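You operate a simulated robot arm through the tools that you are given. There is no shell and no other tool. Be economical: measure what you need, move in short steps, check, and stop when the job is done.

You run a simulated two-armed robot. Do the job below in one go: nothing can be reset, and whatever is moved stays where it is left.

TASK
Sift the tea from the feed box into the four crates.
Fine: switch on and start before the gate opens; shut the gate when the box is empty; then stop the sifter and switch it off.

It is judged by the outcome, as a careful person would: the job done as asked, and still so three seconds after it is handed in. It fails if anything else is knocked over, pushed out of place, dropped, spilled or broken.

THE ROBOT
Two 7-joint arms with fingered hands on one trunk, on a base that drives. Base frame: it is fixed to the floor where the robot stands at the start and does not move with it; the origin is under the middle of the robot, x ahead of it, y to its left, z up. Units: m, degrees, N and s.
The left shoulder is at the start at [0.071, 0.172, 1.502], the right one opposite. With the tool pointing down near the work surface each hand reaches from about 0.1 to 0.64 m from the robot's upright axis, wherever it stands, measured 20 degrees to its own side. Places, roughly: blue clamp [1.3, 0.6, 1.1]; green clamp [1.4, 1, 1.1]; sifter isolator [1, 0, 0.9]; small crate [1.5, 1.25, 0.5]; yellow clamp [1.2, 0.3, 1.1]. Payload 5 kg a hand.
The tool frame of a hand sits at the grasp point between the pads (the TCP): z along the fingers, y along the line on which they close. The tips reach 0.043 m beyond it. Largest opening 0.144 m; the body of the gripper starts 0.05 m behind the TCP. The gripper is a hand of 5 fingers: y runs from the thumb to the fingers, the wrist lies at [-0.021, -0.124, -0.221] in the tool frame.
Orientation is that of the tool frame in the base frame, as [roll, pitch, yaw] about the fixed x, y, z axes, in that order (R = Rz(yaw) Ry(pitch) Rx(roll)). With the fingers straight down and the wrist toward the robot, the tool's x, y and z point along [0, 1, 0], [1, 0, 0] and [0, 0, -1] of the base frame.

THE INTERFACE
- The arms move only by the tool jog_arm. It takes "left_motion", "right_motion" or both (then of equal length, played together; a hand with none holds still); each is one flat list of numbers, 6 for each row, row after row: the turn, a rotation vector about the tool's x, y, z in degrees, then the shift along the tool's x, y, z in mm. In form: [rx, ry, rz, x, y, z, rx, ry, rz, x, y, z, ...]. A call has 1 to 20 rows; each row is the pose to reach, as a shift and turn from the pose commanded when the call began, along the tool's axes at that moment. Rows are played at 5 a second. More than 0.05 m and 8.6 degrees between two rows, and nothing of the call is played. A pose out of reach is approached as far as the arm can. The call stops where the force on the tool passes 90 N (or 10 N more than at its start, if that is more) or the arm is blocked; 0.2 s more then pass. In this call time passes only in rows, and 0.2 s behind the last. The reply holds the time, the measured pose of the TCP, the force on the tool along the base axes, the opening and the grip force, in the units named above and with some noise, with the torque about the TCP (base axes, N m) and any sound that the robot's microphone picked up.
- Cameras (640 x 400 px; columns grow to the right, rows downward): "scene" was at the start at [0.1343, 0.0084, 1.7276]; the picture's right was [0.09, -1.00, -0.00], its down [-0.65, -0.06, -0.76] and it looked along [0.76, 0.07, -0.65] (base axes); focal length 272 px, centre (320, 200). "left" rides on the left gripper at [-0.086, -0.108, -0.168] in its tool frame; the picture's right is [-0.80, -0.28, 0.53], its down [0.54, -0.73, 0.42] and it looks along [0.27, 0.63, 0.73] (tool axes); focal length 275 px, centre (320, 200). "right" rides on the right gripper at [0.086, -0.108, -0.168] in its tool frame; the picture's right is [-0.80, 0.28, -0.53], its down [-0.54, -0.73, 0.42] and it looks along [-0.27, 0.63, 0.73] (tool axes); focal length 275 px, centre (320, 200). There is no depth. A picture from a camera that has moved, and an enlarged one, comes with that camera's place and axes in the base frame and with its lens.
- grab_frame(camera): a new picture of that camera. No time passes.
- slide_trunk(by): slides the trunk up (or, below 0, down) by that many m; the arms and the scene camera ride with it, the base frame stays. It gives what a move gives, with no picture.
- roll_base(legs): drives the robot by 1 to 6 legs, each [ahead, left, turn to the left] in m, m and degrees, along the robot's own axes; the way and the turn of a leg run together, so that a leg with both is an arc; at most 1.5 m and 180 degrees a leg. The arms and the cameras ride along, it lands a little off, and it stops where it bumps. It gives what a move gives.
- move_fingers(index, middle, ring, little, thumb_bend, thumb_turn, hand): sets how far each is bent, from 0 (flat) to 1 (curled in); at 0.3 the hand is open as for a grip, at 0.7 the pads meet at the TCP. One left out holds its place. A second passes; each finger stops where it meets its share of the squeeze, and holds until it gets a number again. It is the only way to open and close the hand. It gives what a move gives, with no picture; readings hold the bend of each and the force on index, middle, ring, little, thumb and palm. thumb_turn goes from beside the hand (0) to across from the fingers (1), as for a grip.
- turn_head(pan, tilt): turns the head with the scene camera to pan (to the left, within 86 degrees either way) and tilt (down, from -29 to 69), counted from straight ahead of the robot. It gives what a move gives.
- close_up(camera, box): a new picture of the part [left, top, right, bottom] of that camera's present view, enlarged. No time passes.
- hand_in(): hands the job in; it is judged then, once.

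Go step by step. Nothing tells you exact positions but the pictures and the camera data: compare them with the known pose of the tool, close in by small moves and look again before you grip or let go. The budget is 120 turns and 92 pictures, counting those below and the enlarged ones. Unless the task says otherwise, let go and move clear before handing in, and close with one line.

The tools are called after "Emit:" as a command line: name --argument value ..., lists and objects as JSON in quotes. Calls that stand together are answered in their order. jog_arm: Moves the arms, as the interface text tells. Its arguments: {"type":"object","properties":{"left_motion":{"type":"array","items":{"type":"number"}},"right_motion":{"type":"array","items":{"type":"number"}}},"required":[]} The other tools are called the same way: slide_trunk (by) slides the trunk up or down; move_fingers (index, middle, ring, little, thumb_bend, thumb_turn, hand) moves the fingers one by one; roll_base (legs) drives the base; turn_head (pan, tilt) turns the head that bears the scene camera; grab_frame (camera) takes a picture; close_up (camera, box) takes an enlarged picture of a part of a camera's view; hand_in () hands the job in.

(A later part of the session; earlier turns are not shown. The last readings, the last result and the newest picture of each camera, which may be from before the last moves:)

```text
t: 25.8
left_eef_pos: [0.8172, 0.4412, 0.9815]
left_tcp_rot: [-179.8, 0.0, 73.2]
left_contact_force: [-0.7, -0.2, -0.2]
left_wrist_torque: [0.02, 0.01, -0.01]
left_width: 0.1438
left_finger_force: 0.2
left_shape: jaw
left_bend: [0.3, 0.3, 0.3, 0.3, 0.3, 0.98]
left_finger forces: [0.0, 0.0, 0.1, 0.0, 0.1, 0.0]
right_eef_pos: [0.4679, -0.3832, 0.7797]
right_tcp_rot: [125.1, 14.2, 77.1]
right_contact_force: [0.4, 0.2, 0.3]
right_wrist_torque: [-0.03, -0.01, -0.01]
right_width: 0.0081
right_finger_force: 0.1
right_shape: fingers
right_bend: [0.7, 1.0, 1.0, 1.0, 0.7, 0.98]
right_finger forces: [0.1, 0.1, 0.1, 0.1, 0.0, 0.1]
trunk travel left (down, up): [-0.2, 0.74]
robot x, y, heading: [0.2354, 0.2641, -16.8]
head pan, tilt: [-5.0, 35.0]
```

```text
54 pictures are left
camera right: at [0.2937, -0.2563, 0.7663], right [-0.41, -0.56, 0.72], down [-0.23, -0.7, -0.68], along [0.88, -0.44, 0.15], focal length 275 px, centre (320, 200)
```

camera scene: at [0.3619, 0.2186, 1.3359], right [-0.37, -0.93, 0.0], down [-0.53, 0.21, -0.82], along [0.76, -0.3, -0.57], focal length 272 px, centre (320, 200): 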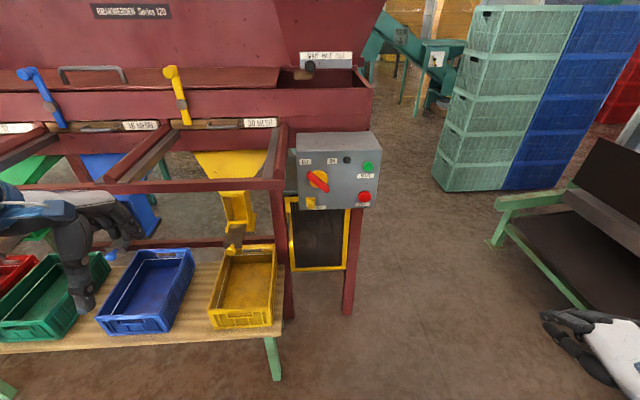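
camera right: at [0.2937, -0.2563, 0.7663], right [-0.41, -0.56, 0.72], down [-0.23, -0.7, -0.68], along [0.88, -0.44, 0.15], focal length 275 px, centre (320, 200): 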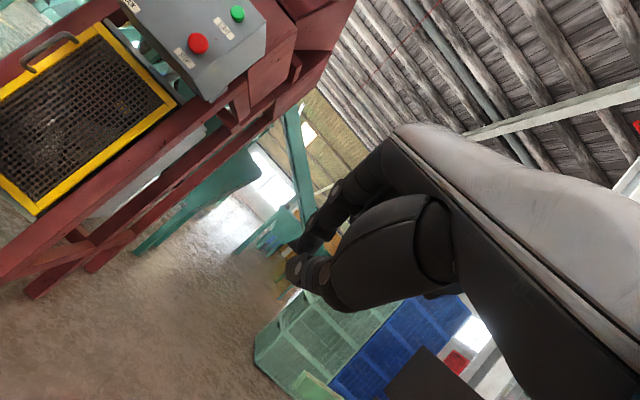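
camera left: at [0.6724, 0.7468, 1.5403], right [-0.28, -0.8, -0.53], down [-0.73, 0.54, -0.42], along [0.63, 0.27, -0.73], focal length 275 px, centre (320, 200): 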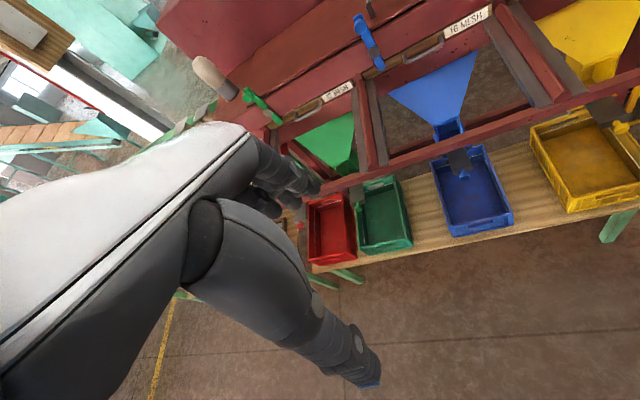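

Hand is folded low at the right; I'll bring it up and forward, pointing at the box face with stand-off near START.

Emit:
jog_arm --right_motion '[-3, 0, 1.3, 23, 33, 6, -6, 0, 2.6, 46, 67, 12, -9, 0, 3.9, 69, 100, 18, -12, 0.2, 5.2, 92, 133, 24, -15, 0.2, 6.5, 115, 167, 30, -18, 0.2, 7.8, 138, 200, 36, -21, 0.3, 9.1, 161, 233, 42, -24, 0.3, 10.4, 184, 267, 48, -27, 0.4, 11.7, 207, 300, 54, -30, 0.4, 13, 230, 333, 60, -33, 0.5, 14.3, 253, 367, 66, -35, 0.5, 15.5, 277, 400, 72]'

Emit:
grab_frame --camera "scene"

Emit:
grab_frame --camera "right"

```text
t: 28.4
left_eef_pos: [0.8188, 0.4416, 0.9819]
left_tcp_rot: [-179.6, 0.0, 73.1]
left_contact_force: [0.1, 0.9, 0.1]
left_wrist_torque: [-0.02, 0.03, 0.0]
left_width: 0.1437
left_finger_force: 0.0
left_shape: jaw
left_bend: [0.3, 0.3, 0.3, 0.3, 0.3, 0.98]
left_finger forces: [0.0, 0.1, 0.0, 0.0, 0.1, 0.1]
right_eef_pos: [0.6391, -0.3422, 1.1458]
right_tcp_rot: [90.8, 1.8, 73.8]
right_contact_force: [0.2, 0.2, 0.4]
right_wrist_torque: [-0.01, 0.0, -0.02]
right_width: 0.0075
right_finger_force: 0.2
right_shape: fingers
right_bend: [0.7, 1.0, 1.0, 1.0, 0.7, 0.98]
right_finger forces: [0.0, 0.1, 0.0, 0.0, 0.0, 0.0]
right hand out of reach, approached as far as the arm can: row 1, 2, 3, 4, 5, 6, 7, 8, 9, 10, 11, 12
trunk travel left (down, up): [-0.2, 0.74]
robot x, y, heading: [0.2314, 0.266, -16.7]
head pan, tilt: [-5.0, 35.0]
```

```text
53 pictures are left
camera scene: at [0.3633, 0.2196, 1.3359], right [-0.37, -0.93, 0.0], down [-0.53, 0.21, -0.82], along [0.76, -0.3, -0.57], focal length 272 px, centre (320, 200)
```

scene: 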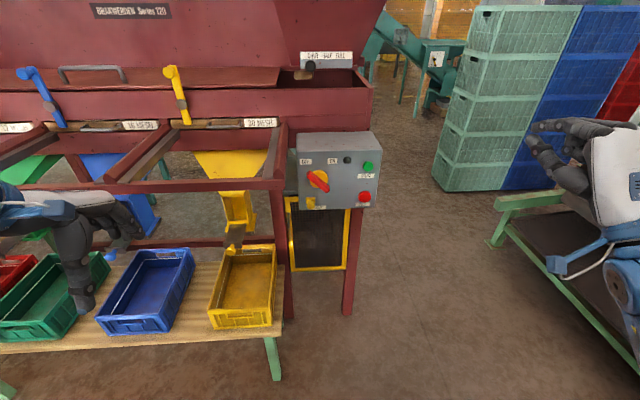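

```text
52 pictures are left
camera right: at [0.5002, -0.215, 1.0367], right [-0.73, -0.61, 0.32], down [0.24, -0.66, -0.71], along [0.64, -0.44, 0.62], focal length 275 px, centre (320, 200)
```

right: 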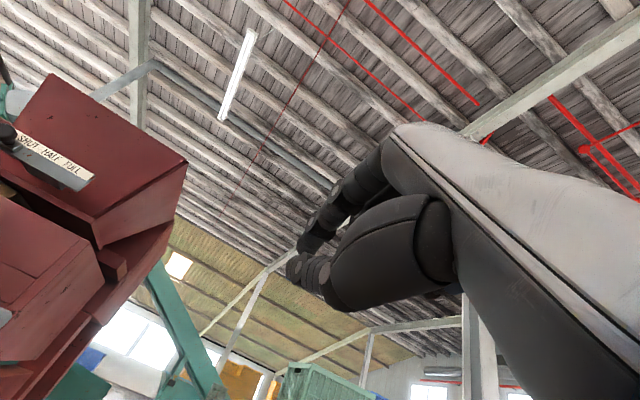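

Emit:
jog_arm --right_motion '[0, 0, 0, 0, 0, 0, 0, 0, 0, 0, 0, 0, 0, 0, 0, 0, 0, 0, 0, 0, 0, 0, 0, 0]'

```text
t: 29.4
left_eef_pos: [0.8168, 0.4405, 0.9829]
left_tcp_rot: [-179.8, 0.1, 73.2]
left_contact_force: [-0.4, 0.2, 0.4]
left_wrist_torque: [0.02, 0.01, 0.0]
left_width: 0.1439
left_finger_force: 0.1
left_shape: jaw
left_bend: [0.3, 0.3, 0.3, 0.3, 0.3, 0.98]
left_finger forces: [0.0, 0.0, 0.0, 0.0, 0.1, 0.0]
right_eef_pos: [0.638, -0.3419, 1.145]
right_tcp_rot: [90.7, 1.9, 74.1]
right_contact_force: [-0.9, 0.2, 0.8]
right_wrist_torque: [0.0, -0.02, -0.04]
right_width: 0.0076
right_finger_force: 0.1
right_shape: fingers
right_bend: [0.7, 1.0, 1.0, 1.0, 0.7, 0.98]
right_finger forces: [0.0, 0.0, 0.0, 0.0, 0.0, 0.1]
trunk travel left (down, up): [-0.2, 0.74]
robot x, y, heading: [0.2384, 0.2626, -16.9]
head pan, tilt: [-5.0, 35.0]
```

Emit:
jog_arm --right_motion '[0, 0, 0, 40, -20, 0, 0, 0, 0, 80, -40, 0, 0, 0, 0, 120, -60, 0, 0, 0, 0, 160, -80, 0, 0, 0, 0, 200, -100, 0, 0, 0, 0, 240, -120, 20, 0, 0, 0, 270, -157, 50]'

Emit:
grab_frame --camera "scene"

```text
refused: row 7 steps farther than a row can; nothing moved
```

```text
51 pictures are left
camera scene: at [0.362, 0.2186, 1.3359], right [-0.37, -0.93, 0.0], down [-0.53, 0.21, -0.82], along [0.76, -0.3, -0.57], focal length 272 px, centre (320, 200)
```

scene: 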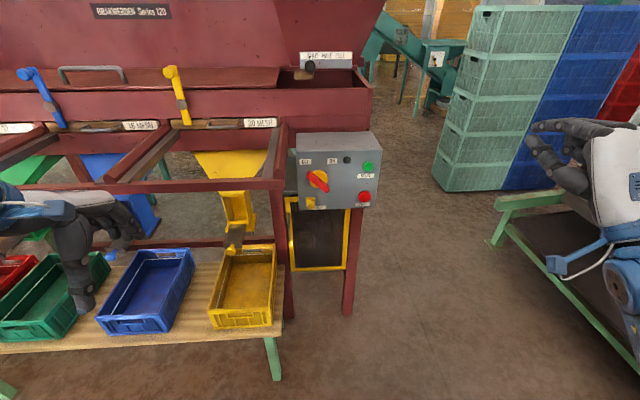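

Emit:
jog_arm --right_motion '[0, 0, 0, 40, -20, 0, 0, 0, 0, 80, -40, 0, 0, 0, 0, 120, -60, 0, 0, 0, 0, 160, -80, 0, 0, 0, 0, 200, -100, 0, 0, 0, 0, 235, -125, 15, 0, 0, 0, 270, -150, 30]'

Emit:
grab_frame --camera "scene"

```text
t: 31.0
left_eef_pos: [0.8171, 0.4423, 0.9825]
left_tcp_rot: [-179.8, 0.0, 73.2]
left_contact_force: [0.8, 0.5, -0.5]
left_wrist_torque: [0.01, -0.03, -0.02]
left_width: 0.144
left_finger_force: 0.0
left_shape: jaw
left_bend: [0.3, 0.3, 0.3, 0.3, 0.3, 0.98]
left_finger forces: [0.0, 0.0, 0.1, 0.0, 0.0, 0.0]
right_eef_pos: [0.6326, -0.3221, 1.152]
right_tcp_rot: [91.1, 2.2, 74.4]
right_contact_force: [-0.6, 0.3, -0.7]
right_wrist_torque: [0.02, 0.01, 0.01]
right_width: 0.0075
right_finger_force: 0.0
right_shape: fingers
right_bend: [0.7, 1.0, 1.0, 1.0, 0.7, 0.98]
right_finger forces: [0.0, 0.2, 0.0, 0.0, 0.0, 0.0]
right hand out of reach, approached as far as the arm can: row 1, 2, 3, 4, 5, 6, 7
trunk travel left (down, up): [-0.2, 0.74]
robot x, y, heading: [0.2333, 0.2669, -17.0]
head pan, tilt: [-5.0, 35.0]
```

```text
50 pictures are left
camera scene: at [0.362, 0.2185, 1.3359], right [-0.37, -0.93, 0.0], down [-0.53, 0.21, -0.82], along [0.76, -0.3, -0.57], focal length 272 px, centre (320, 200)
```

scene: 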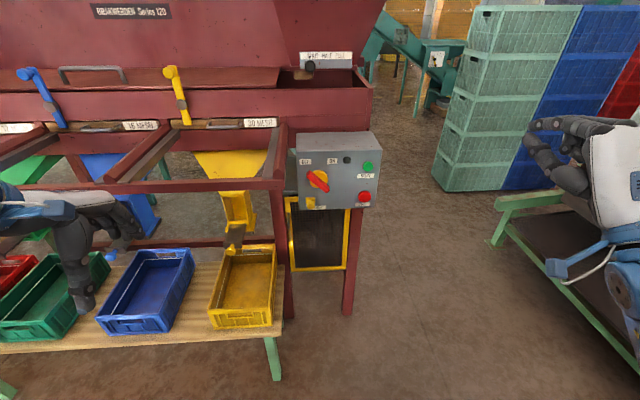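

Emit:
jog_arm --right_motion '[0, 0, 0, 0, 0, 40, 0, 0, 0, 0, 0, 80, 0, 0, 0, 0, 0, 120, 0, 0, 0, 0, 0, 160, 0, 0, 0, 0, 0, 200]'

Emit:
grab_frame --camera "scene"

```text
t: 32.2
left_eef_pos: [0.8178, 0.4422, 0.9818]
left_tcp_rot: [-179.8, 0.1, 73.2]
left_contact_force: [0.6, -0.1, 1.2]
left_wrist_torque: [-0.02, 0.0, -0.01]
left_width: 0.1439
left_finger_force: 0.0
left_shape: jaw
left_bend: [0.3, 0.3, 0.3, 0.3, 0.3, 0.98]
left_finger forces: [0.0, 0.1, 0.0, 0.1, 0.0, 0.0]
right_eef_pos: [0.6513, -0.3782, 1.1367]
right_tcp_rot: [90.7, 1.8, 74.1]
right_contact_force: [-0.1, 1.2, 0.2]
right_wrist_torque: [0.01, 0.03, -0.01]
right_width: 0.008
right_finger_force: 0.0
right_shape: fingers
right_bend: [0.7, 1.0, 1.0, 1.0, 0.7, 0.98]
right_finger forces: [0.0, 0.0, 0.0, 0.1, 0.0, 0.0]
right hand out of reach, approached as far as the arm can: row 1, 2, 3, 4, 5
trunk travel left (down, up): [-0.2, 0.74]
robot x, y, heading: [0.2315, 0.2634, -16.4]
head pan, tilt: [-5.0, 35.0]
```

```text
49 pictures are left
camera scene: at [0.362, 0.2186, 1.3359], right [-0.37, -0.93, 0.0], down [-0.53, 0.21, -0.82], along [0.76, -0.3, -0.57], focal length 272 px, centre (320, 200)
```

scene: 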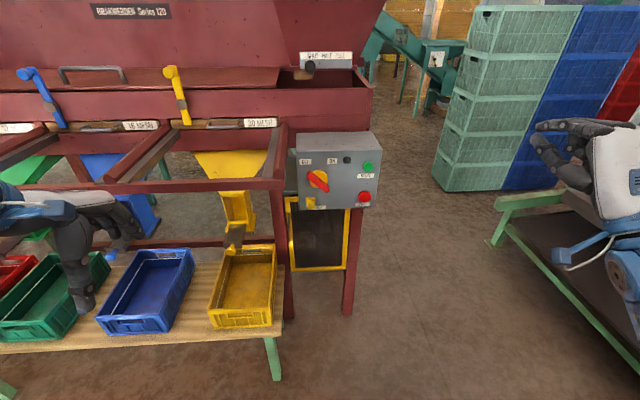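

The forward-pointing pose is limited; pressing works fine with fingers down or inclined. I'll rotate the right hand back toward fingers-down.

Emit:
jog_arm --right_motion '[8, 0, 0, 10, 0, -3, 16, 0, 0, 20, 0, -6, 24, 0, 0, 30, 0, -9, 32, 0, 0, 40, 0, -12, 40, 0, 0, 50, 0, -15, 48, 0, 0, 60, 0, -18, 56, 0, 0, 70, 0, -21, 64, 0, 0, 80, 0, -24, 72, 0, 0, 90, 0, -27, 80, 0, 0, 100, 0, -30, 88, 0, 0, 110, 0, -30, 90, 0, 0, 120, 0, -30]'

Emit:
grab_frame --camera "scene"

```text
t: 34.8
left_eef_pos: [0.8177, 0.441, 0.9823]
left_tcp_rot: [-179.8, 0.0, 73.1]
left_contact_force: [0.4, 0.1, 0.4]
left_wrist_torque: [0.0, 0.02, 0.0]
left_width: 0.1439
left_finger_force: 0.0
left_shape: jaw
left_bend: [0.3, 0.3, 0.3, 0.3, 0.3, 0.98]
left_finger forces: [0.0, 0.0, 0.0, 0.0, 0.0, 0.0]
right_eef_pos: [0.6537, -0.2535, 1.1322]
right_tcp_rot: [-179.1, 1.6, 73.9]
right_contact_force: [-0.3, -0.2, 0.5]
right_wrist_torque: [-0.02, 0.01, -0.02]
right_width: 0.0077
right_finger_force: 0.1
right_shape: fingers
right_bend: [0.7, 1.0, 1.0, 1.0, 0.7, 0.98]
right_finger forces: [0.1, 0.0, 0.0, 0.0, 0.0, 0.1]
right hand out of reach, approached as far as the arm can: row 4, 5
trunk travel left (down, up): [-0.2, 0.74]
robot x, y, heading: [0.2326, 0.266, -16.7]
head pan, tilt: [-5.0, 35.0]
```

```text
48 pictures are left
camera scene: at [0.3619, 0.2188, 1.3358], right [-0.37, -0.93, 0.0], down [-0.53, 0.21, -0.82], along [0.76, -0.3, -0.57], focal length 272 px, centre (320, 200)
```

scene: 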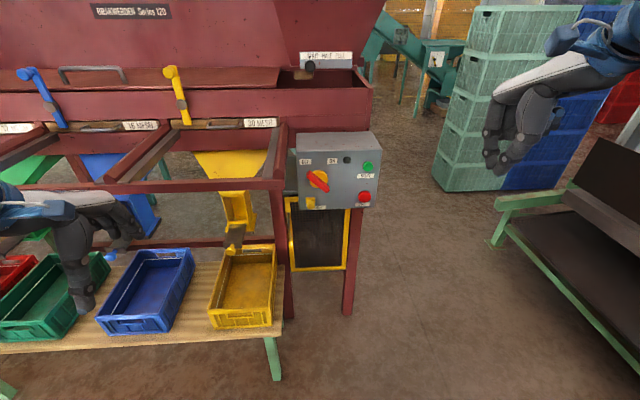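

Now lift the left hand clear and drive a bit closer.

Emit:
jog_arm --left_motion '[0, 0, 0, 0, 0, -45, 0, 0, 0, 0, 0, -90, 0, 0, 0, 0, 0, -135, 0, 0, 0, 0, 0, -180, 0, 0, 0, 0, 0, -225, 0, 0, 0, 0, 0, -260]'

Emit:
roll_base --legs '[[0.13, 0.05, 0]]'

Emit:
grab_frame --camera "scene"

```text
t: 36.2
left_eef_pos: [0.8173, 0.4414, 1.2429]
left_tcp_rot: [-179.8, -0.1, 73.1]
left_contact_force: [-0.3, -0.3, 0.3]
left_wrist_torque: [0.04, -0.04, 0.01]
left_width: 0.1437
left_finger_force: 0.0
left_shape: jaw
left_bend: [0.3, 0.3, 0.3, 0.3, 0.3, 0.98]
left_finger forces: [0.1, 0.0, 0.0, 0.0, 0.0, 0.1]
right_eef_pos: [0.6527, -0.2541, 1.1325]
right_tcp_rot: [-179.4, 1.7, 74.0]
right_contact_force: [-1.4, 0.1, 0.5]
right_wrist_torque: [0.02, -0.13, -0.02]
right_width: 0.0074
right_finger_force: 0.1
right_shape: fingers
right_bend: [0.7, 1.0, 1.0, 1.0, 0.7, 0.98]
right_finger forces: [0.0, 0.1, 0.0, 0.1, 0.0, 0.1]
trunk travel left (down, up): [-0.2, 0.74]
robot x, y, heading: [0.2318, 0.2656, -16.8]
head pan, tilt: [-5.0, 35.0]
```

```text
t: 37.5
left_eef_pos: [0.9573, 0.4535, 1.2421]
left_tcp_rot: [-179.8, 0.0, 73.3]
left_contact_force: [-0.1, 0.2, 0.2]
left_wrist_torque: [0.04, 0.05, -0.02]
left_width: 0.1441
left_finger_force: 0.0
left_shape: jaw
left_bend: [0.3, 0.3, 0.3, 0.3, 0.3, 0.98]
left_finger forces: [0.0, 0.1, 0.1, 0.0, 0.0, 0.0]
right_eef_pos: [0.7921, -0.2418, 1.1325]
right_tcp_rot: [-179.3, 1.7, 73.9]
right_contact_force: [-0.1, 0.0, 0.1]
right_wrist_torque: [-0.05, 0.05, 0.03]
right_width: 0.0076
right_finger_force: 0.1
right_shape: fingers
right_bend: [0.7, 1.0, 1.0, 1.0, 0.7, 0.98]
right_finger forces: [0.0, 0.0, 0.0, 0.1, 0.0, 0.1]
trunk travel left (down, up): [-0.2, 0.74]
robot x, y, heading: [0.3656, 0.2756, -16.7]
head pan, tilt: [-5.0, 35.0]
```

```text
47 pictures are left
camera scene: at [0.5002, 0.23, 1.3359], right [-0.37, -0.93, 0.0], down [-0.53, 0.21, -0.82], along [0.76, -0.3, -0.57], focal length 272 px, centre (320, 200)
```

scene: 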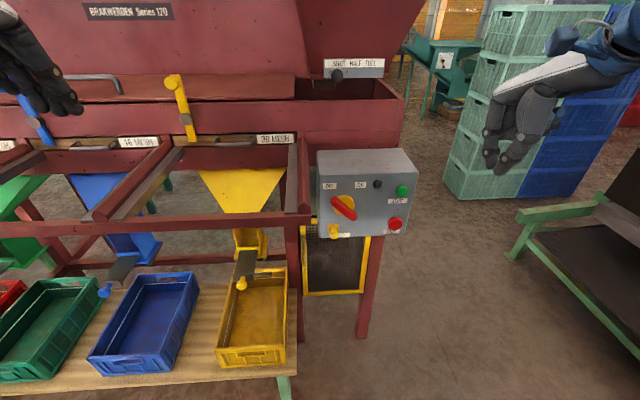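

Emit:
jog_arm --right_motion '[-8, 0, 0, 20, -10, 0, -16, 0, 0, 40, -20, 0, -24, 0, 0, 60, -30, 0, -32, 0, 0, 80, -40, 0, -40, 0, 0, 100, -50, 0, -45, 0, 0, 120, -60, 0]'

Emit:
grab_frame --camera "scene"

Emit:
grab_frame --camera "right"

```text
t: 38.9
left_eef_pos: [0.9577, 0.4557, 1.2406]
left_tcp_rot: [-179.6, 0.2, 73.2]
left_contact_force: [0.3, 0.1, -0.6]
left_wrist_torque: [-0.08, 0.03, -0.02]
left_width: 0.1439
left_finger_force: 0.1
left_shape: jaw
left_bend: [0.3, 0.3, 0.3, 0.3, 0.3, 0.98]
left_finger forces: [0.0, 0.1, 0.0, 0.0, 0.0, 0.0]
right_eef_pos: [0.8726, -0.1599, 1.2156]
right_tcp_rot: [135.7, 1.8, 73.8]
right_contact_force: [-0.4, -0.1, 0.8]
right_wrist_torque: [0.0, -0.01, 0.0]
right_width: 0.0076
right_finger_force: 0.1
right_shape: fingers
right_bend: [0.7, 1.0, 1.0, 1.0, 0.7, 0.98]
right_finger forces: [0.0, 0.0, 0.0, 0.0, 0.0, 0.0]
right hand out of reach, approached as far as the arm can: row 3, 4, 5, 6
trunk travel left (down, up): [-0.2, 0.74]
robot x, y, heading: [0.375, 0.2766, -16.7]
head pan, tilt: [-5.0, 35.0]
```

```text
46 pictures are left
camera scene: at [0.5011, 0.2312, 1.3357], right [-0.37, -0.93, 0.0], down [-0.53, 0.21, -0.82], along [0.76, -0.3, -0.57], focal length 272 px, centre (320, 200)
```

scene: 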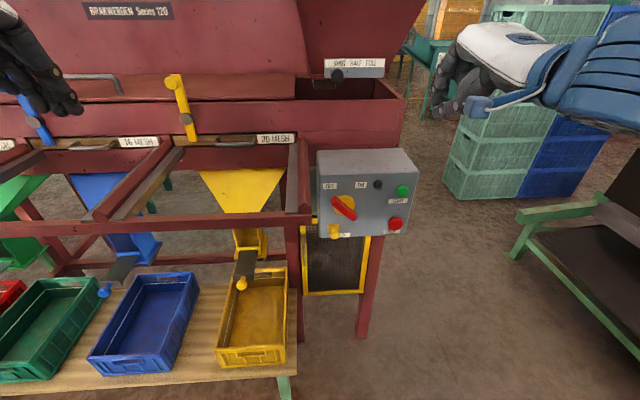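

```text
45 pictures are left
camera right: at [0.7105, -0.0217, 1.2562], right [-0.38, -0.7, 0.61], down [-0.37, -0.48, -0.79], along [0.85, -0.52, -0.08], focal length 275 px, centre (320, 200)
```

right: 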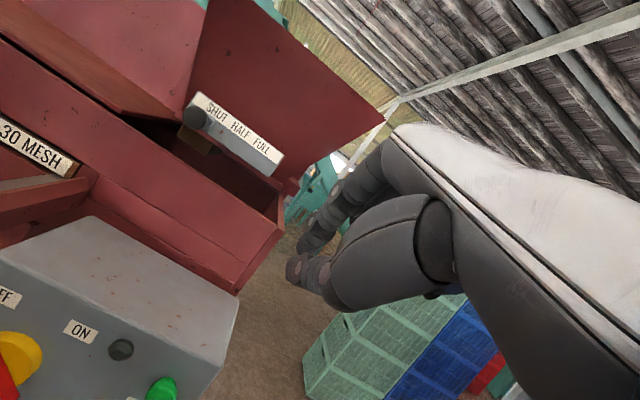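

Emit:
jog_arm --right_motion '[0, 0, 0, 0, -30, 20, 0, 0, 0, 0, -60, 40, 0, 0, 0, 0, -90, 60, 0, 0, 0, 0, -120, 80]'

```text
t: 39.9
left_eef_pos: [0.9573, 0.4536, 1.2415]
left_tcp_rot: [-179.7, 0.0, 73.3]
left_contact_force: [1.5, -1.1, -0.6]
left_wrist_torque: [0.0, 0.0, -0.03]
left_width: 0.1441
left_finger_force: 0.0
left_shape: jaw
left_bend: [0.3, 0.3, 0.3, 0.3, 0.3, 0.98]
left_finger forces: [0.0, 0.1, 0.0, 0.0, 0.0, 0.0]
right_eef_pos: [0.9082, -0.1955, 1.0871]
right_tcp_rot: [135.7, 1.8, 73.9]
right_contact_force: [0.2, -0.3, 0.2]
right_wrist_torque: [0.02, 0.02, 0.01]
right_width: 0.0078
right_finger_force: 0.1
right_shape: fingers
right_bend: [0.7, 1.0, 1.0, 1.0, 0.7, 0.98]
right_finger forces: [0.0, 0.0, 0.1, 0.1, 0.0, 0.0]
right hand out of reach, approached as far as the arm can: row 1, 2, 3, 4
trunk travel left (down, up): [-0.2, 0.74]
robot x, y, heading: [0.3742, 0.2756, -16.4]
head pan, tilt: [-5.0, 35.0]
```

Emit:
roll_base --legs '[[-0.1, 0.055, 0]]'

Emit:
slide_trunk --by -0.07

Emit:
turn_head --pan -12 --tilt 30

Emit:
grab_frame --camera "scene"

Emit:
grab_frame --camera "right"

```text
t: 41.1
left_eef_pos: [0.8774, 0.5354, 1.2432]
left_tcp_rot: [-179.9, 0.2, 73.1]
left_contact_force: [-0.9, -0.1, 0.0]
left_wrist_torque: [-0.05, -0.02, 0.01]
left_width: 0.1438
left_finger_force: 0.2
left_shape: jaw
left_bend: [0.3, 0.3, 0.3, 0.3, 0.3, 0.98]
left_finger forces: [0.1, 0.1, 0.0, 0.0, 0.0, 0.0]
right_eef_pos: [0.8287, -0.1121, 1.0878]
right_tcp_rot: [135.7, 1.8, 74.0]
right_contact_force: [-1.0, 0.3, 0.1]
right_wrist_torque: [-0.03, 0.04, -0.03]
right_width: 0.0075
right_finger_force: 0.0
right_shape: fingers
right_bend: [0.7, 1.0, 1.0, 1.0, 0.7, 0.98]
right_finger forces: [0.0, 0.0, 0.0, 0.0, 0.1, 0.1]
trunk travel left (down, up): [-0.2, 0.74]
robot x, y, heading: [0.2908, 0.3577, -16.5]
head pan, tilt: [-5.0, 35.0]
```

```text
t: 42.2
left_eef_pos: [0.8767, 0.5363, 1.1726]
left_tcp_rot: [-179.7, 0.1, 73.2]
left_contact_force: [0.1, 0.3, -0.1]
left_wrist_torque: [0.01, -0.02, 0.0]
left_width: 0.1438
left_finger_force: 0.1
left_shape: jaw
left_bend: [0.3, 0.3, 0.3, 0.3, 0.3, 0.98]
left_finger forces: [0.0, 0.0, 0.0, 0.1, 0.0, 0.0]
right_eef_pos: [0.8282, -0.1127, 1.0187]
right_tcp_rot: [135.7, 1.8, 74.0]
right_contact_force: [-0.6, -0.1, 0.3]
right_wrist_torque: [0.01, 0.01, 0.01]
right_width: 0.0076
right_finger_force: 0.1
right_shape: fingers
right_bend: [0.7, 1.0, 1.0, 1.0, 0.7, 0.98]
right_finger forces: [0.0, 0.1, 0.1, 0.1, 0.0, 0.0]
trunk travel left (down, up): [-0.13, 0.81]
robot x, y, heading: [0.2936, 0.3567, -16.5]
head pan, tilt: [-5.0, 35.0]
```

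```text
t: 42.9
left_eef_pos: [0.8771, 0.5356, 1.1736]
left_tcp_rot: [-179.8, 0.1, 73.3]
left_contact_force: [0.3, -0.2, -0.8]
left_wrist_torque: [-0.02, -0.02, -0.01]
left_width: 0.1441
left_finger_force: 0.2
left_shape: jaw
left_bend: [0.3, 0.3, 0.3, 0.3, 0.3, 0.98]
left_finger forces: [0.1, 0.0, 0.1, 0.1, 0.0, 0.0]
right_eef_pos: [0.8278, -0.1135, 1.017]
right_tcp_rot: [135.7, 1.7, 74.1]
right_contact_force: [1.2, 0.4, 0.7]
right_wrist_torque: [-0.03, -0.03, -0.01]
right_width: 0.0076
right_finger_force: 0.1
right_shape: fingers
right_bend: [0.7, 1.0, 1.0, 1.0, 0.7, 0.98]
right_finger forces: [0.0, 0.0, 0.1, 0.0, 0.0, 0.0]
trunk travel left (down, up): [-0.13, 0.81]
robot x, y, heading: [0.2923, 0.3599, -16.6]
head pan, tilt: [-12.0, 30.0]
```

```text
44 pictures are left
camera scene: at [0.418, 0.3009, 1.2736], right [-0.48, -0.88, 0.0], down [-0.44, 0.24, -0.87], along [0.76, -0.42, -0.5], focal length 272 px, centre (320, 200)
```

scene: 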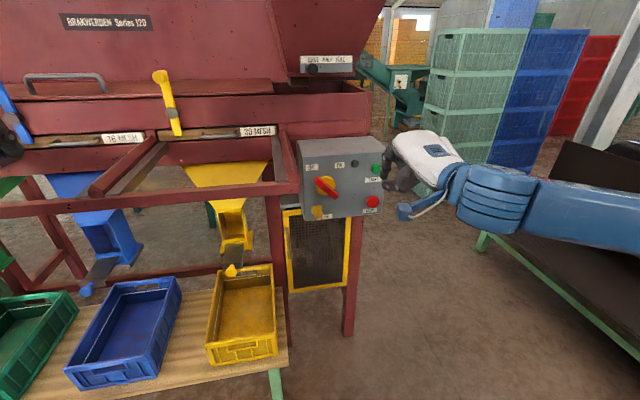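

```text
43 pictures are left
camera right: at [0.6669, 0.0249, 1.0598], right [-0.38, -0.7, 0.6], down [-0.37, -0.48, -0.79], along [0.85, -0.52, -0.08], focal length 275 px, centre (320, 200)
```

right: 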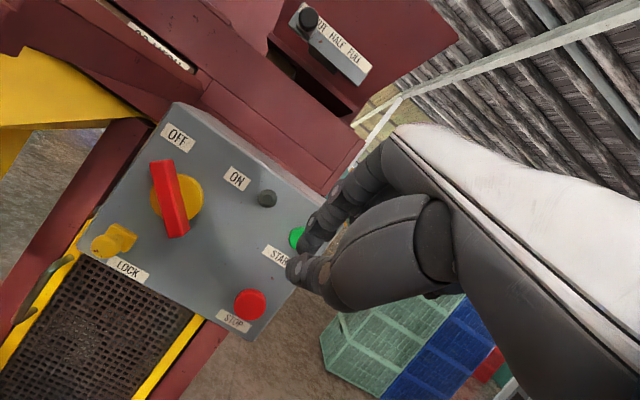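

Fingertips are right by START, and the right-hand camera gives a clear view of lever and lock. Zoom on those.

Emit:
close_up --camera "right" --box '[70, 120, 230, 290]'

```text
2.35 times, centred on (150, 205) of right
camera zoom: at [0.6669, 0.0249, 1.0598], right [-0.38, -0.7, 0.6], down [-0.37, -0.48, -0.79], along [0.85, -0.52, -0.08], focal length 648 px, centre (720, 188)
```

zoom: 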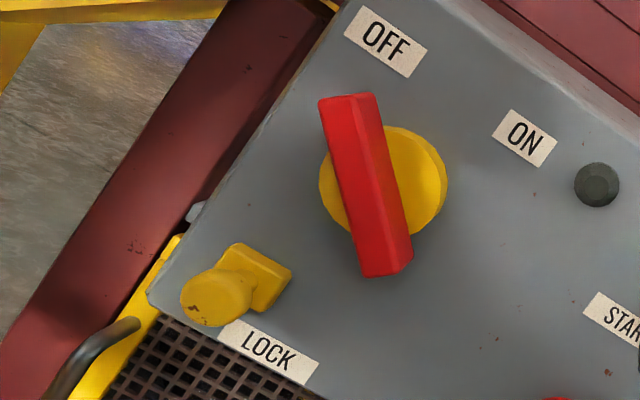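

The lock block seems clear of the lever's path, so I'll try the lever gently. Moving the base left to put the fingertips left of the lever's upper end.

Emit:
roll_base --legs '[[0, 0.185, 0]]'

Emit:
slide_trunk --by -0.04

Emit:
grab_frame --camera "right"

```text
t: 44.4
left_eef_pos: [0.9318, 0.712, 1.1718]
left_tcp_rot: [-179.8, 0.1, 73.1]
left_contact_force: [-0.3, 0.8, -0.4]
left_wrist_torque: [-0.09, 0.0, -0.01]
left_width: 0.1442
left_finger_force: 0.0
left_shape: jaw
left_bend: [0.3, 0.3, 0.3, 0.3, 0.3, 0.98]
left_finger forces: [0.1, 0.1, 0.0, 0.0, 0.0, 0.0]
right_eef_pos: [0.8836, 0.0632, 1.0184]
right_tcp_rot: [135.7, 1.8, 74.0]
right_contact_force: [0.0, -0.2, -0.3]
right_wrist_torque: [-0.05, 0.04, -0.02]
right_width: 0.0076
right_finger_force: 0.1
right_shape: fingers
right_bend: [0.7, 1.0, 1.0, 1.0, 0.7, 0.98]
right_finger forces: [0.1, 0.0, 0.0, 0.1, 0.0, 0.0]
trunk travel left (down, up): [-0.13, 0.81]
robot x, y, heading: [0.3429, 0.5381, -16.8]
head pan, tilt: [-12.0, 30.0]
```

```text
t: 45.2
left_eef_pos: [0.9306, 0.712, 1.1338]
left_tcp_rot: [-179.8, 0.1, 73.2]
left_contact_force: [-0.8, 0.0, 0.0]
left_wrist_torque: [0.01, -0.05, -0.03]
left_width: 0.1438
left_finger_force: 0.0
left_shape: jaw
left_bend: [0.3, 0.3, 0.3, 0.3, 0.3, 0.98]
left_finger forces: [0.1, 0.0, 0.0, 0.1, 0.0, 0.0]
right_eef_pos: [0.8816, 0.0626, 0.9781]
right_tcp_rot: [135.7, 1.7, 74.0]
right_contact_force: [0.1, -0.2, 0.7]
right_wrist_torque: [0.0, 0.0, 0.01]
right_width: 0.0076
right_finger_force: 0.0
right_shape: fingers
right_bend: [0.7, 1.0, 1.0, 1.0, 0.7, 0.98]
right_finger forces: [0.1, 0.0, 0.0, 0.1, 0.0, 0.1]
trunk travel left (down, up): [-0.09, 0.85]
robot x, y, heading: [0.34, 0.5335, -16.9]
head pan, tilt: [-12.0, 30.0]
```

```text
41 pictures are left
camera right: at [0.7194, 0.2012, 1.0201], right [-0.38, -0.7, 0.6], down [-0.37, -0.48, -0.79], along [0.85, -0.52, -0.08], focal length 275 px, centre (320, 200)
```

right: 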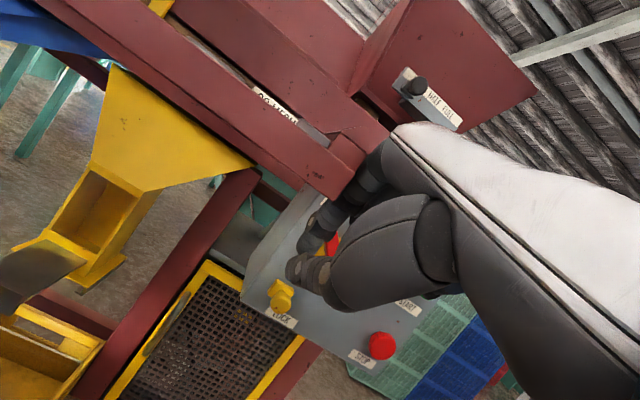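

Emit:
jog_arm --right_motion '[0, 0, 0, 0, 14, 14, 0, 0, 0, 0, 28, 28, 0, 0, 0, 0, 42, 42]'

Emit:
grab_frame --camera "right"

Emit:
close_up --camera "scene" --box '[260, 100, 460, 260]'

```text
t: 46.0
left_eef_pos: [0.931, 0.7109, 1.1319]
left_tcp_rot: [-179.8, 0.1, 73.2]
left_contact_force: [-0.2, -0.9, 0.3]
left_wrist_torque: [0.0, 0.04, -0.01]
left_width: 0.1435
left_finger_force: 0.1
left_shape: jaw
left_bend: [0.3, 0.3, 0.3, 0.3, 0.3, 0.98]
left_finger forces: [0.0, 0.0, 0.0, 0.0, 0.0, 0.1]
right_eef_pos: [0.9395, 0.0446, 0.9779]
right_tcp_rot: [135.7, 1.8, 73.8]
right_contact_force: [-2.4, -3.2, -0.6]
right_wrist_torque: [0.08, -0.17, 0.35]
right_width: 0.0078
right_finger_force: 1.7
right_shape: fingers
right_bend: [0.7, 1.0, 1.0, 1.0, 0.7, 0.98]
right_finger forces: [0.1, 0.1, 0.0, 0.0, 3.4, 0.0]
trunk travel left (down, up): [-0.09, 0.85]
robot x, y, heading: [0.3434, 0.5366, -16.8]
head pan, tilt: [-12.0, 30.0]
```

```text
40 pictures are left
camera right: at [0.7771, 0.1833, 1.0188], right [-0.38, -0.7, 0.6], down [-0.37, -0.48, -0.79], along [0.85, -0.53, -0.08], focal length 275 px, centre (320, 200)
```

right: 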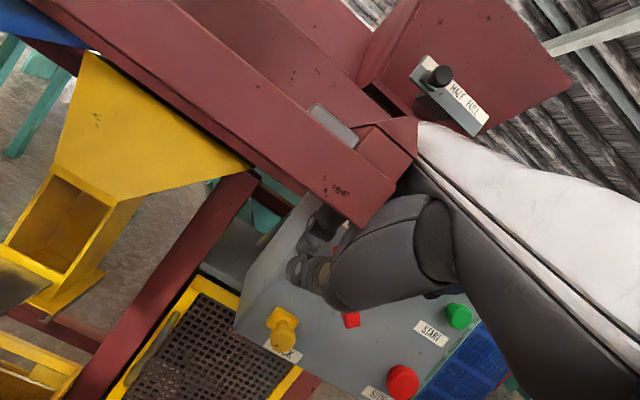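

```text
2.50 times, centred on (360, 180) of scene
camera zoom: at [0.4711, 0.4768, 1.2336], right [-0.48, -0.88, 0.0], down [-0.44, 0.24, -0.87], along [0.76, -0.42, -0.5], focal length 681 px, centre (220, 250)
```

zoom: 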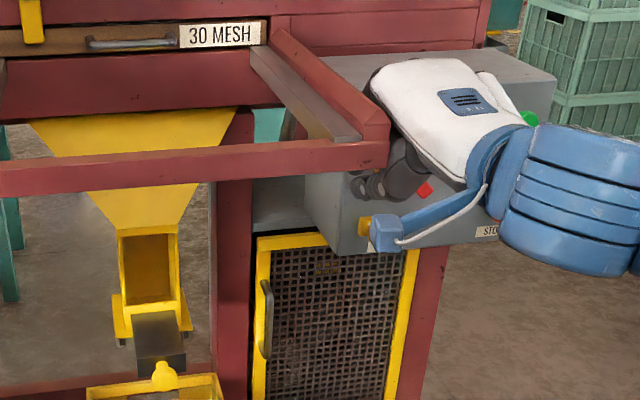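

Emit:
close_up --camera "right" --box '[250, 170, 400, 350]'

```text
2.22 times, centred on (325, 260) of right
camera zoom: at [0.7771, 0.1833, 1.0188], right [-0.38, -0.7, 0.6], down [-0.37, -0.48, -0.79], along [0.85, -0.53, -0.08], focal length 612 px, centre (309, 67)
```

zoom: 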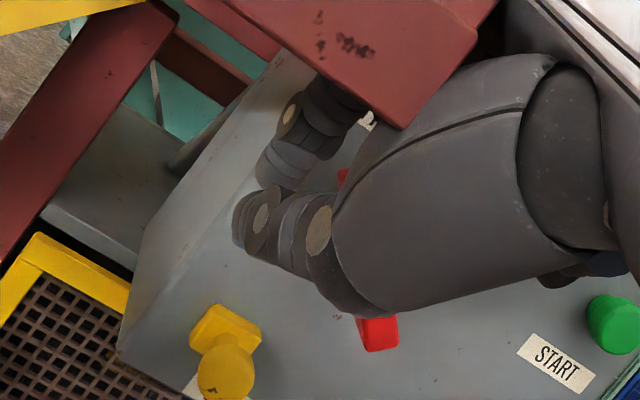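

The thumb brushes the frame corner on its left; I'll ease right a little, then deeper.

Emit:
jog_arm --right_motion '[0, 0, 0, -5, 0, 0, 0, 0, 0, -5, 7, 7, 0, 0, 0, -5, 12, 12]'

```text
t: 46.8
left_eef_pos: [0.9299, 0.7121, 1.1321]
left_tcp_rot: [-179.8, 0.1, 73.3]
left_contact_force: [1.2, -0.1, 0.5]
left_wrist_torque: [0.06, -0.02, -0.03]
left_width: 0.1439
left_finger_force: 0.1
left_shape: jaw
left_bend: [0.3, 0.3, 0.3, 0.3, 0.3, 0.98]
left_finger forces: [0.0, 0.0, 0.0, 0.0, 0.0, 0.1]
right_eef_pos: [0.9536, 0.0373, 0.9772]
right_tcp_rot: [135.8, 1.8, 73.9]
right_contact_force: [0.2, -0.3, -1.3]
right_wrist_torque: [-0.01, -0.01, 0.02]
right_width: 0.0078
right_finger_force: 0.0
right_shape: fingers
right_bend: [0.7, 1.0, 1.0, 1.0, 0.7, 0.98]
right_finger forces: [0.0, 0.0, 0.0, 0.1, 0.0, 0.1]
trunk travel left (down, up): [-0.09, 0.85]
robot x, y, heading: [0.3404, 0.5325, -16.6]
head pan, tilt: [-12.0, 30.0]
```

Clear now. Sweep the lever clockwise toward ON.

Emit:
jog_arm --right_motion '[0, 0, 0, -8, 1, -1, 0, 0, 0, -12, 4, -4, 0, 0, 0, -15, 10, -11, 0, 0, 0, -20, 16, -16, 0, 0, 0, -27, 20, -21]'

Emit:
grab_frame --camera "right"

```text
t: 48.0
left_eef_pos: [0.931, 0.7129, 1.1325]
left_tcp_rot: [-179.9, 0.1, 73.2]
left_contact_force: [0.5, -0.3, 0.7]
left_wrist_torque: [0.01, -0.01, -0.03]
left_width: 0.1439
left_finger_force: 0.0
left_shape: jaw
left_bend: [0.3, 0.3, 0.3, 0.3, 0.3, 0.98]
left_finger forces: [0.0, 0.0, 0.0, 0.0, 0.0, 0.0]
right_eef_pos: [0.9471, 0.0124, 1.0055]
right_tcp_rot: [135.8, 1.7, 73.9]
right_contact_force: [0.0, 2.0, -2.4]
right_wrist_torque: [0.04, 0.02, 0.05]
right_width: 0.0108
right_finger_force: 1.4
right_shape: fingers
right_bend: [0.7, 1.0, 1.0, 1.0, 0.69, 0.97]
right_finger forces: [0.0, 0.0, 0.0, 0.1, 2.7, 0.0]
trunk travel left (down, up): [-0.09, 0.85]
robot x, y, heading: [0.3454, 0.5322, -16.7]
head pan, tilt: [-12.0, 30.0]
```

```text
37 pictures are left
camera right: at [0.7845, 0.1501, 1.0487], right [-0.38, -0.7, 0.6], down [-0.37, -0.48, -0.79], along [0.85, -0.53, -0.08], focal length 275 px, centre (320, 200)
```

right: 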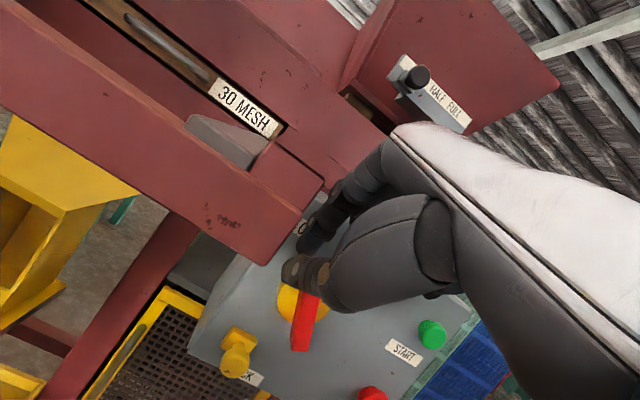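

Lever is turning with low force. Continue the sweep.

Emit:
jog_arm --right_motion '[0, 0, 0, -8, 3, -3, 0, 0, 0, -17, 4, -4, 0, 0, 0, -26, 3, -3, 0, 0, 0, -35, 1, -1, 0, 0, 0, -44, -1, 1]'

Emit:
grab_frame --camera "right"

```text
t: 49.2
left_eef_pos: [0.9299, 0.7128, 1.1324]
left_tcp_rot: [-179.8, 0.2, 73.2]
left_contact_force: [-1.0, -0.4, -1.1]
left_wrist_torque: [0.0, -0.02, 0.0]
left_width: 0.1442
left_finger_force: 0.0
left_shape: jaw
left_bend: [0.3, 0.3, 0.3, 0.3, 0.3, 0.98]
left_finger forces: [0.0, 0.0, 0.0, 0.1, 0.0, 0.0]
right_eef_pos: [0.9339, -0.0293, 1.0077]
right_tcp_rot: [135.6, 1.7, 74.0]
right_contact_force: [-1.3, 6.0, 4.9]
right_wrist_torque: [0.28, -0.1, 0.18]
right_width: 0.0051
right_finger_force: 4.1
right_shape: fingers
right_bend: [0.7, 1.0, 1.0, 1.0, 0.71, 0.96]
right_finger forces: [0.0, 0.0, 0.0, 0.1, 8.4, 0.1]
trunk travel left (down, up): [-0.09, 0.85]
robot x, y, heading: [0.3421, 0.5326, -16.9]
head pan, tilt: [-12.0, 30.0]
```

```text
36 pictures are left
camera right: at [0.7714, 0.1086, 1.0497], right [-0.38, -0.7, 0.6], down [-0.37, -0.48, -0.79], along [0.85, -0.52, -0.08], focal length 275 px, centre (320, 200)
```

right: 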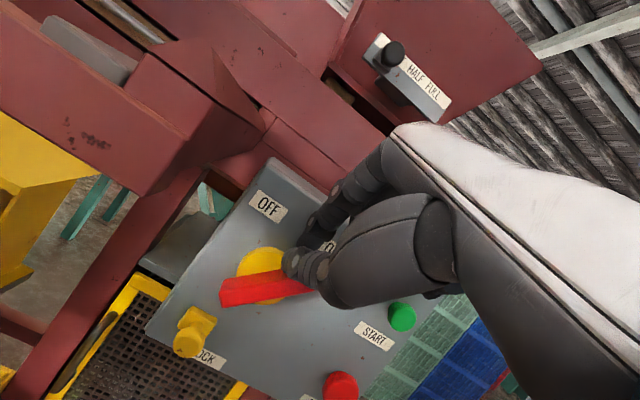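

The lever appears to be at ON. Back the hand off and look.

Emit:
jog_arm --right_motion '[0, 0, 0, 6, 5, -5, 0, 0, 0, 10, -15, -25, 0, 0, 0, 10, -35, -45]'

Emit:
grab_frame --camera "right"

```text
t: 50.0
left_eef_pos: [0.9298, 0.7133, 1.1328]
left_tcp_rot: [-179.8, 0.1, 73.2]
left_contact_force: [-0.6, 0.3, -0.1]
left_wrist_torque: [0.01, -0.06, 0.03]
left_width: 0.1439
left_finger_force: 0.0
left_shape: jaw
left_bend: [0.3, 0.3, 0.3, 0.3, 0.3, 0.98]
left_finger forces: [0.1, 0.1, 0.1, 0.0, 0.0, 0.0]
right_eef_pos: [0.8821, -0.0035, 1.0158]
right_tcp_rot: [135.8, 1.7, 74.0]
right_contact_force: [0.9, 0.7, -0.3]
right_wrist_torque: [0.02, 0.05, -0.02]
right_width: 0.0075
right_finger_force: 0.0
right_shape: fingers
right_bend: [0.7, 1.0, 1.0, 1.0, 0.7, 0.97]
right_finger forces: [0.0, 0.0, 0.0, 0.0, 0.0, 0.0]
trunk travel left (down, up): [-0.09, 0.85]
robot x, y, heading: [0.3405, 0.5341, -16.8]
head pan, tilt: [-12.0, 30.0]
```

```text
35 pictures are left
camera right: at [0.7195, 0.1337, 1.0563], right [-0.38, -0.7, 0.6], down [-0.37, -0.48, -0.79], along [0.85, -0.52, -0.08], focal length 275 px, centre (320, 200)
```

right: 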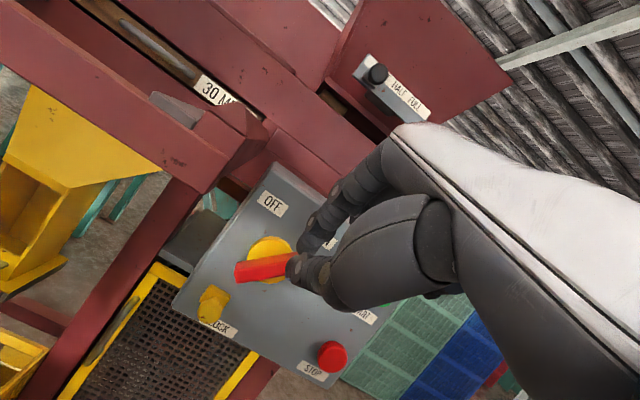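

Isolator is ON. Now slide right to START.

Emit:
jog_arm --right_motion '[0, 0, 0, -41, 0, 0, 0, 0, 0, -82, 0, 0, 0, 0, 0, -122, 2, -2]'

Emit:
grab_frame --camera "right"

```text
t: 50.8
left_eef_pos: [0.929, 0.713, 1.1335]
left_tcp_rot: [-179.8, 0.0, 73.2]
left_contact_force: [-0.5, 0.3, -0.8]
left_wrist_torque: [0.01, -0.03, -0.01]
left_width: 0.1439
left_finger_force: 0.0
left_shape: jaw
left_bend: [0.3, 0.3, 0.3, 0.3, 0.3, 0.98]
left_finger forces: [0.0, 0.0, 0.0, 0.0, 0.1, 0.1]
right_eef_pos: [0.8484, -0.1226, 1.0209]
right_tcp_rot: [135.7, 1.8, 73.9]
right_contact_force: [0.8, -0.5, -1.5]
right_wrist_torque: [-0.01, -0.01, -0.03]
right_width: 0.0074
right_finger_force: 0.0
right_shape: fingers
right_bend: [0.7, 1.0, 1.0, 1.0, 0.7, 0.98]
right_finger forces: [0.0, 0.0, 0.1, 0.1, 0.0, 0.0]
trunk travel left (down, up): [-0.09, 0.85]
robot x, y, heading: [0.3434, 0.5371, -16.7]
head pan, tilt: [-12.0, 30.0]
```

```text
34 pictures are left
camera right: at [0.6855, 0.0163, 1.0624], right [-0.38, -0.7, 0.6], down [-0.37, -0.48, -0.79], along [0.85, -0.52, -0.08], focal length 275 px, centre (320, 200)
```

right: 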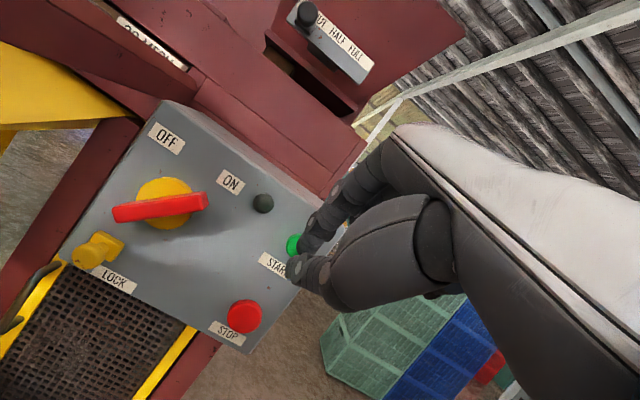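

Emit:
jog_arm --right_motion '[0, 0, 0, 0, 14, 14, 0, 0, 0, 0, 26, 26, 0, 0, 0, 0, 33, 33, 0, 0, 0, 0, 38, 38]'

Emit:
grab_frame --camera "right"

```text
t: 51.8
left_eef_pos: [0.9309, 0.7108, 1.1328]
left_tcp_rot: [-179.9, 0.1, 73.2]
left_contact_force: [0.6, -0.4, -0.5]
left_wrist_torque: [0.01, -0.02, -0.02]
left_width: 0.1441
left_finger_force: 0.2
left_shape: jaw
left_bend: [0.3, 0.3, 0.3, 0.3, 0.3, 0.98]
left_finger forces: [0.0, 0.1, 0.0, 0.0, 0.1, 0.1]
right_eef_pos: [0.8999, -0.1363, 1.0208]
right_tcp_rot: [135.8, 1.8, 73.9]
right_contact_force: [-1.3, 0.7, 0.2]
right_wrist_torque: [0.02, 0.01, 0.0]
right_width: 0.0068
right_finger_force: 0.4
right_shape: fingers
right_bend: [0.7, 1.0, 1.0, 1.0, 0.7, 0.98]
right_finger forces: [1.1, 0.1, 0.0, 0.0, 0.0, 0.1]
trunk travel left (down, up): [-0.09, 0.85]
robot x, y, heading: [0.3448, 0.534, -16.5]
head pan, tilt: [-12.0, 30.0]
```

```text
33 pictures are left
camera right: at [0.7381, 0.0012, 1.0623], right [-0.38, -0.7, 0.6], down [-0.37, -0.48, -0.79], along [0.85, -0.53, -0.08], focal length 275 px, centre (320, 200)
```

right: 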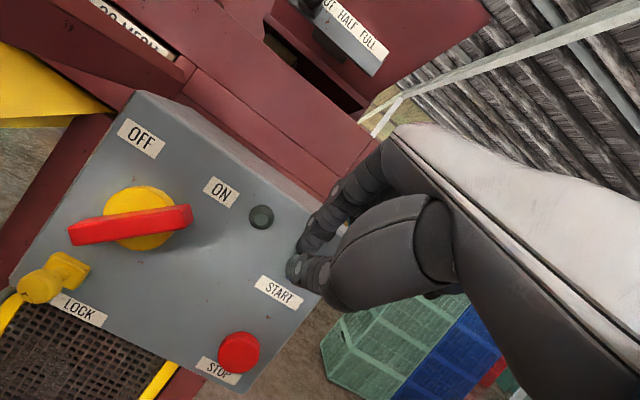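

Just touching START (index 1 N). Press in further.

Emit:
jog_arm --right_motion '[0, 0, 0, 0, 4, 4, 0, 0, 0, 0, 8, 8, 0, 0, 0, 0, 8, 8]'

Emit:
grab_frame --camera "right"

```text
t: 52.6
left_eef_pos: [0.9284, 0.7129, 1.1329]
left_tcp_rot: [-179.8, 0.1, 73.2]
left_contact_force: [0.0, 0.8, -0.4]
left_wrist_torque: [0.01, -0.02, -0.01]
left_width: 0.1442
left_finger_force: 0.0
left_shape: jaw
left_bend: [0.3, 0.3, 0.3, 0.3, 0.3, 0.98]
left_finger forces: [0.1, 0.0, 0.0, 0.1, 0.0, 0.1]
right_eef_pos: [0.9099, -0.1389, 1.0223]
right_tcp_rot: [135.6, 1.7, 74.0]
right_contact_force: [-11.2, 4.8, 6.6]
right_wrist_torque: [0.07, 0.06, 0.12]
right_width: 0.004
right_finger_force: 8.0
right_shape: fingers
right_bend: [0.7, 1.0, 1.0, 1.0, 0.69, 0.98]
right_finger forces: [11.5, 0.0, 0.0, 0.1, 4.2, 0.0]
trunk travel left (down, up): [-0.09, 0.85]
robot x, y, heading: [0.3426, 0.5366, -17.0]
head pan, tilt: [-12.0, 30.0]
heard: click
```

```text
32 pictures are left
camera right: at [0.7472, -0.0008, 1.0633], right [-0.38, -0.7, 0.6], down [-0.37, -0.48, -0.79], along [0.85, -0.52, -0.08], focal length 275 px, centre (320, 200)
```

right: 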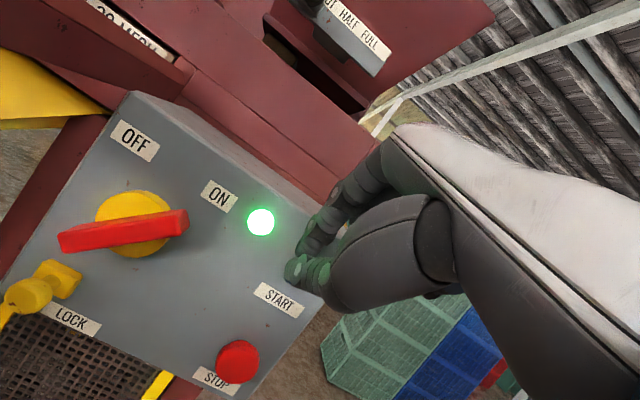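

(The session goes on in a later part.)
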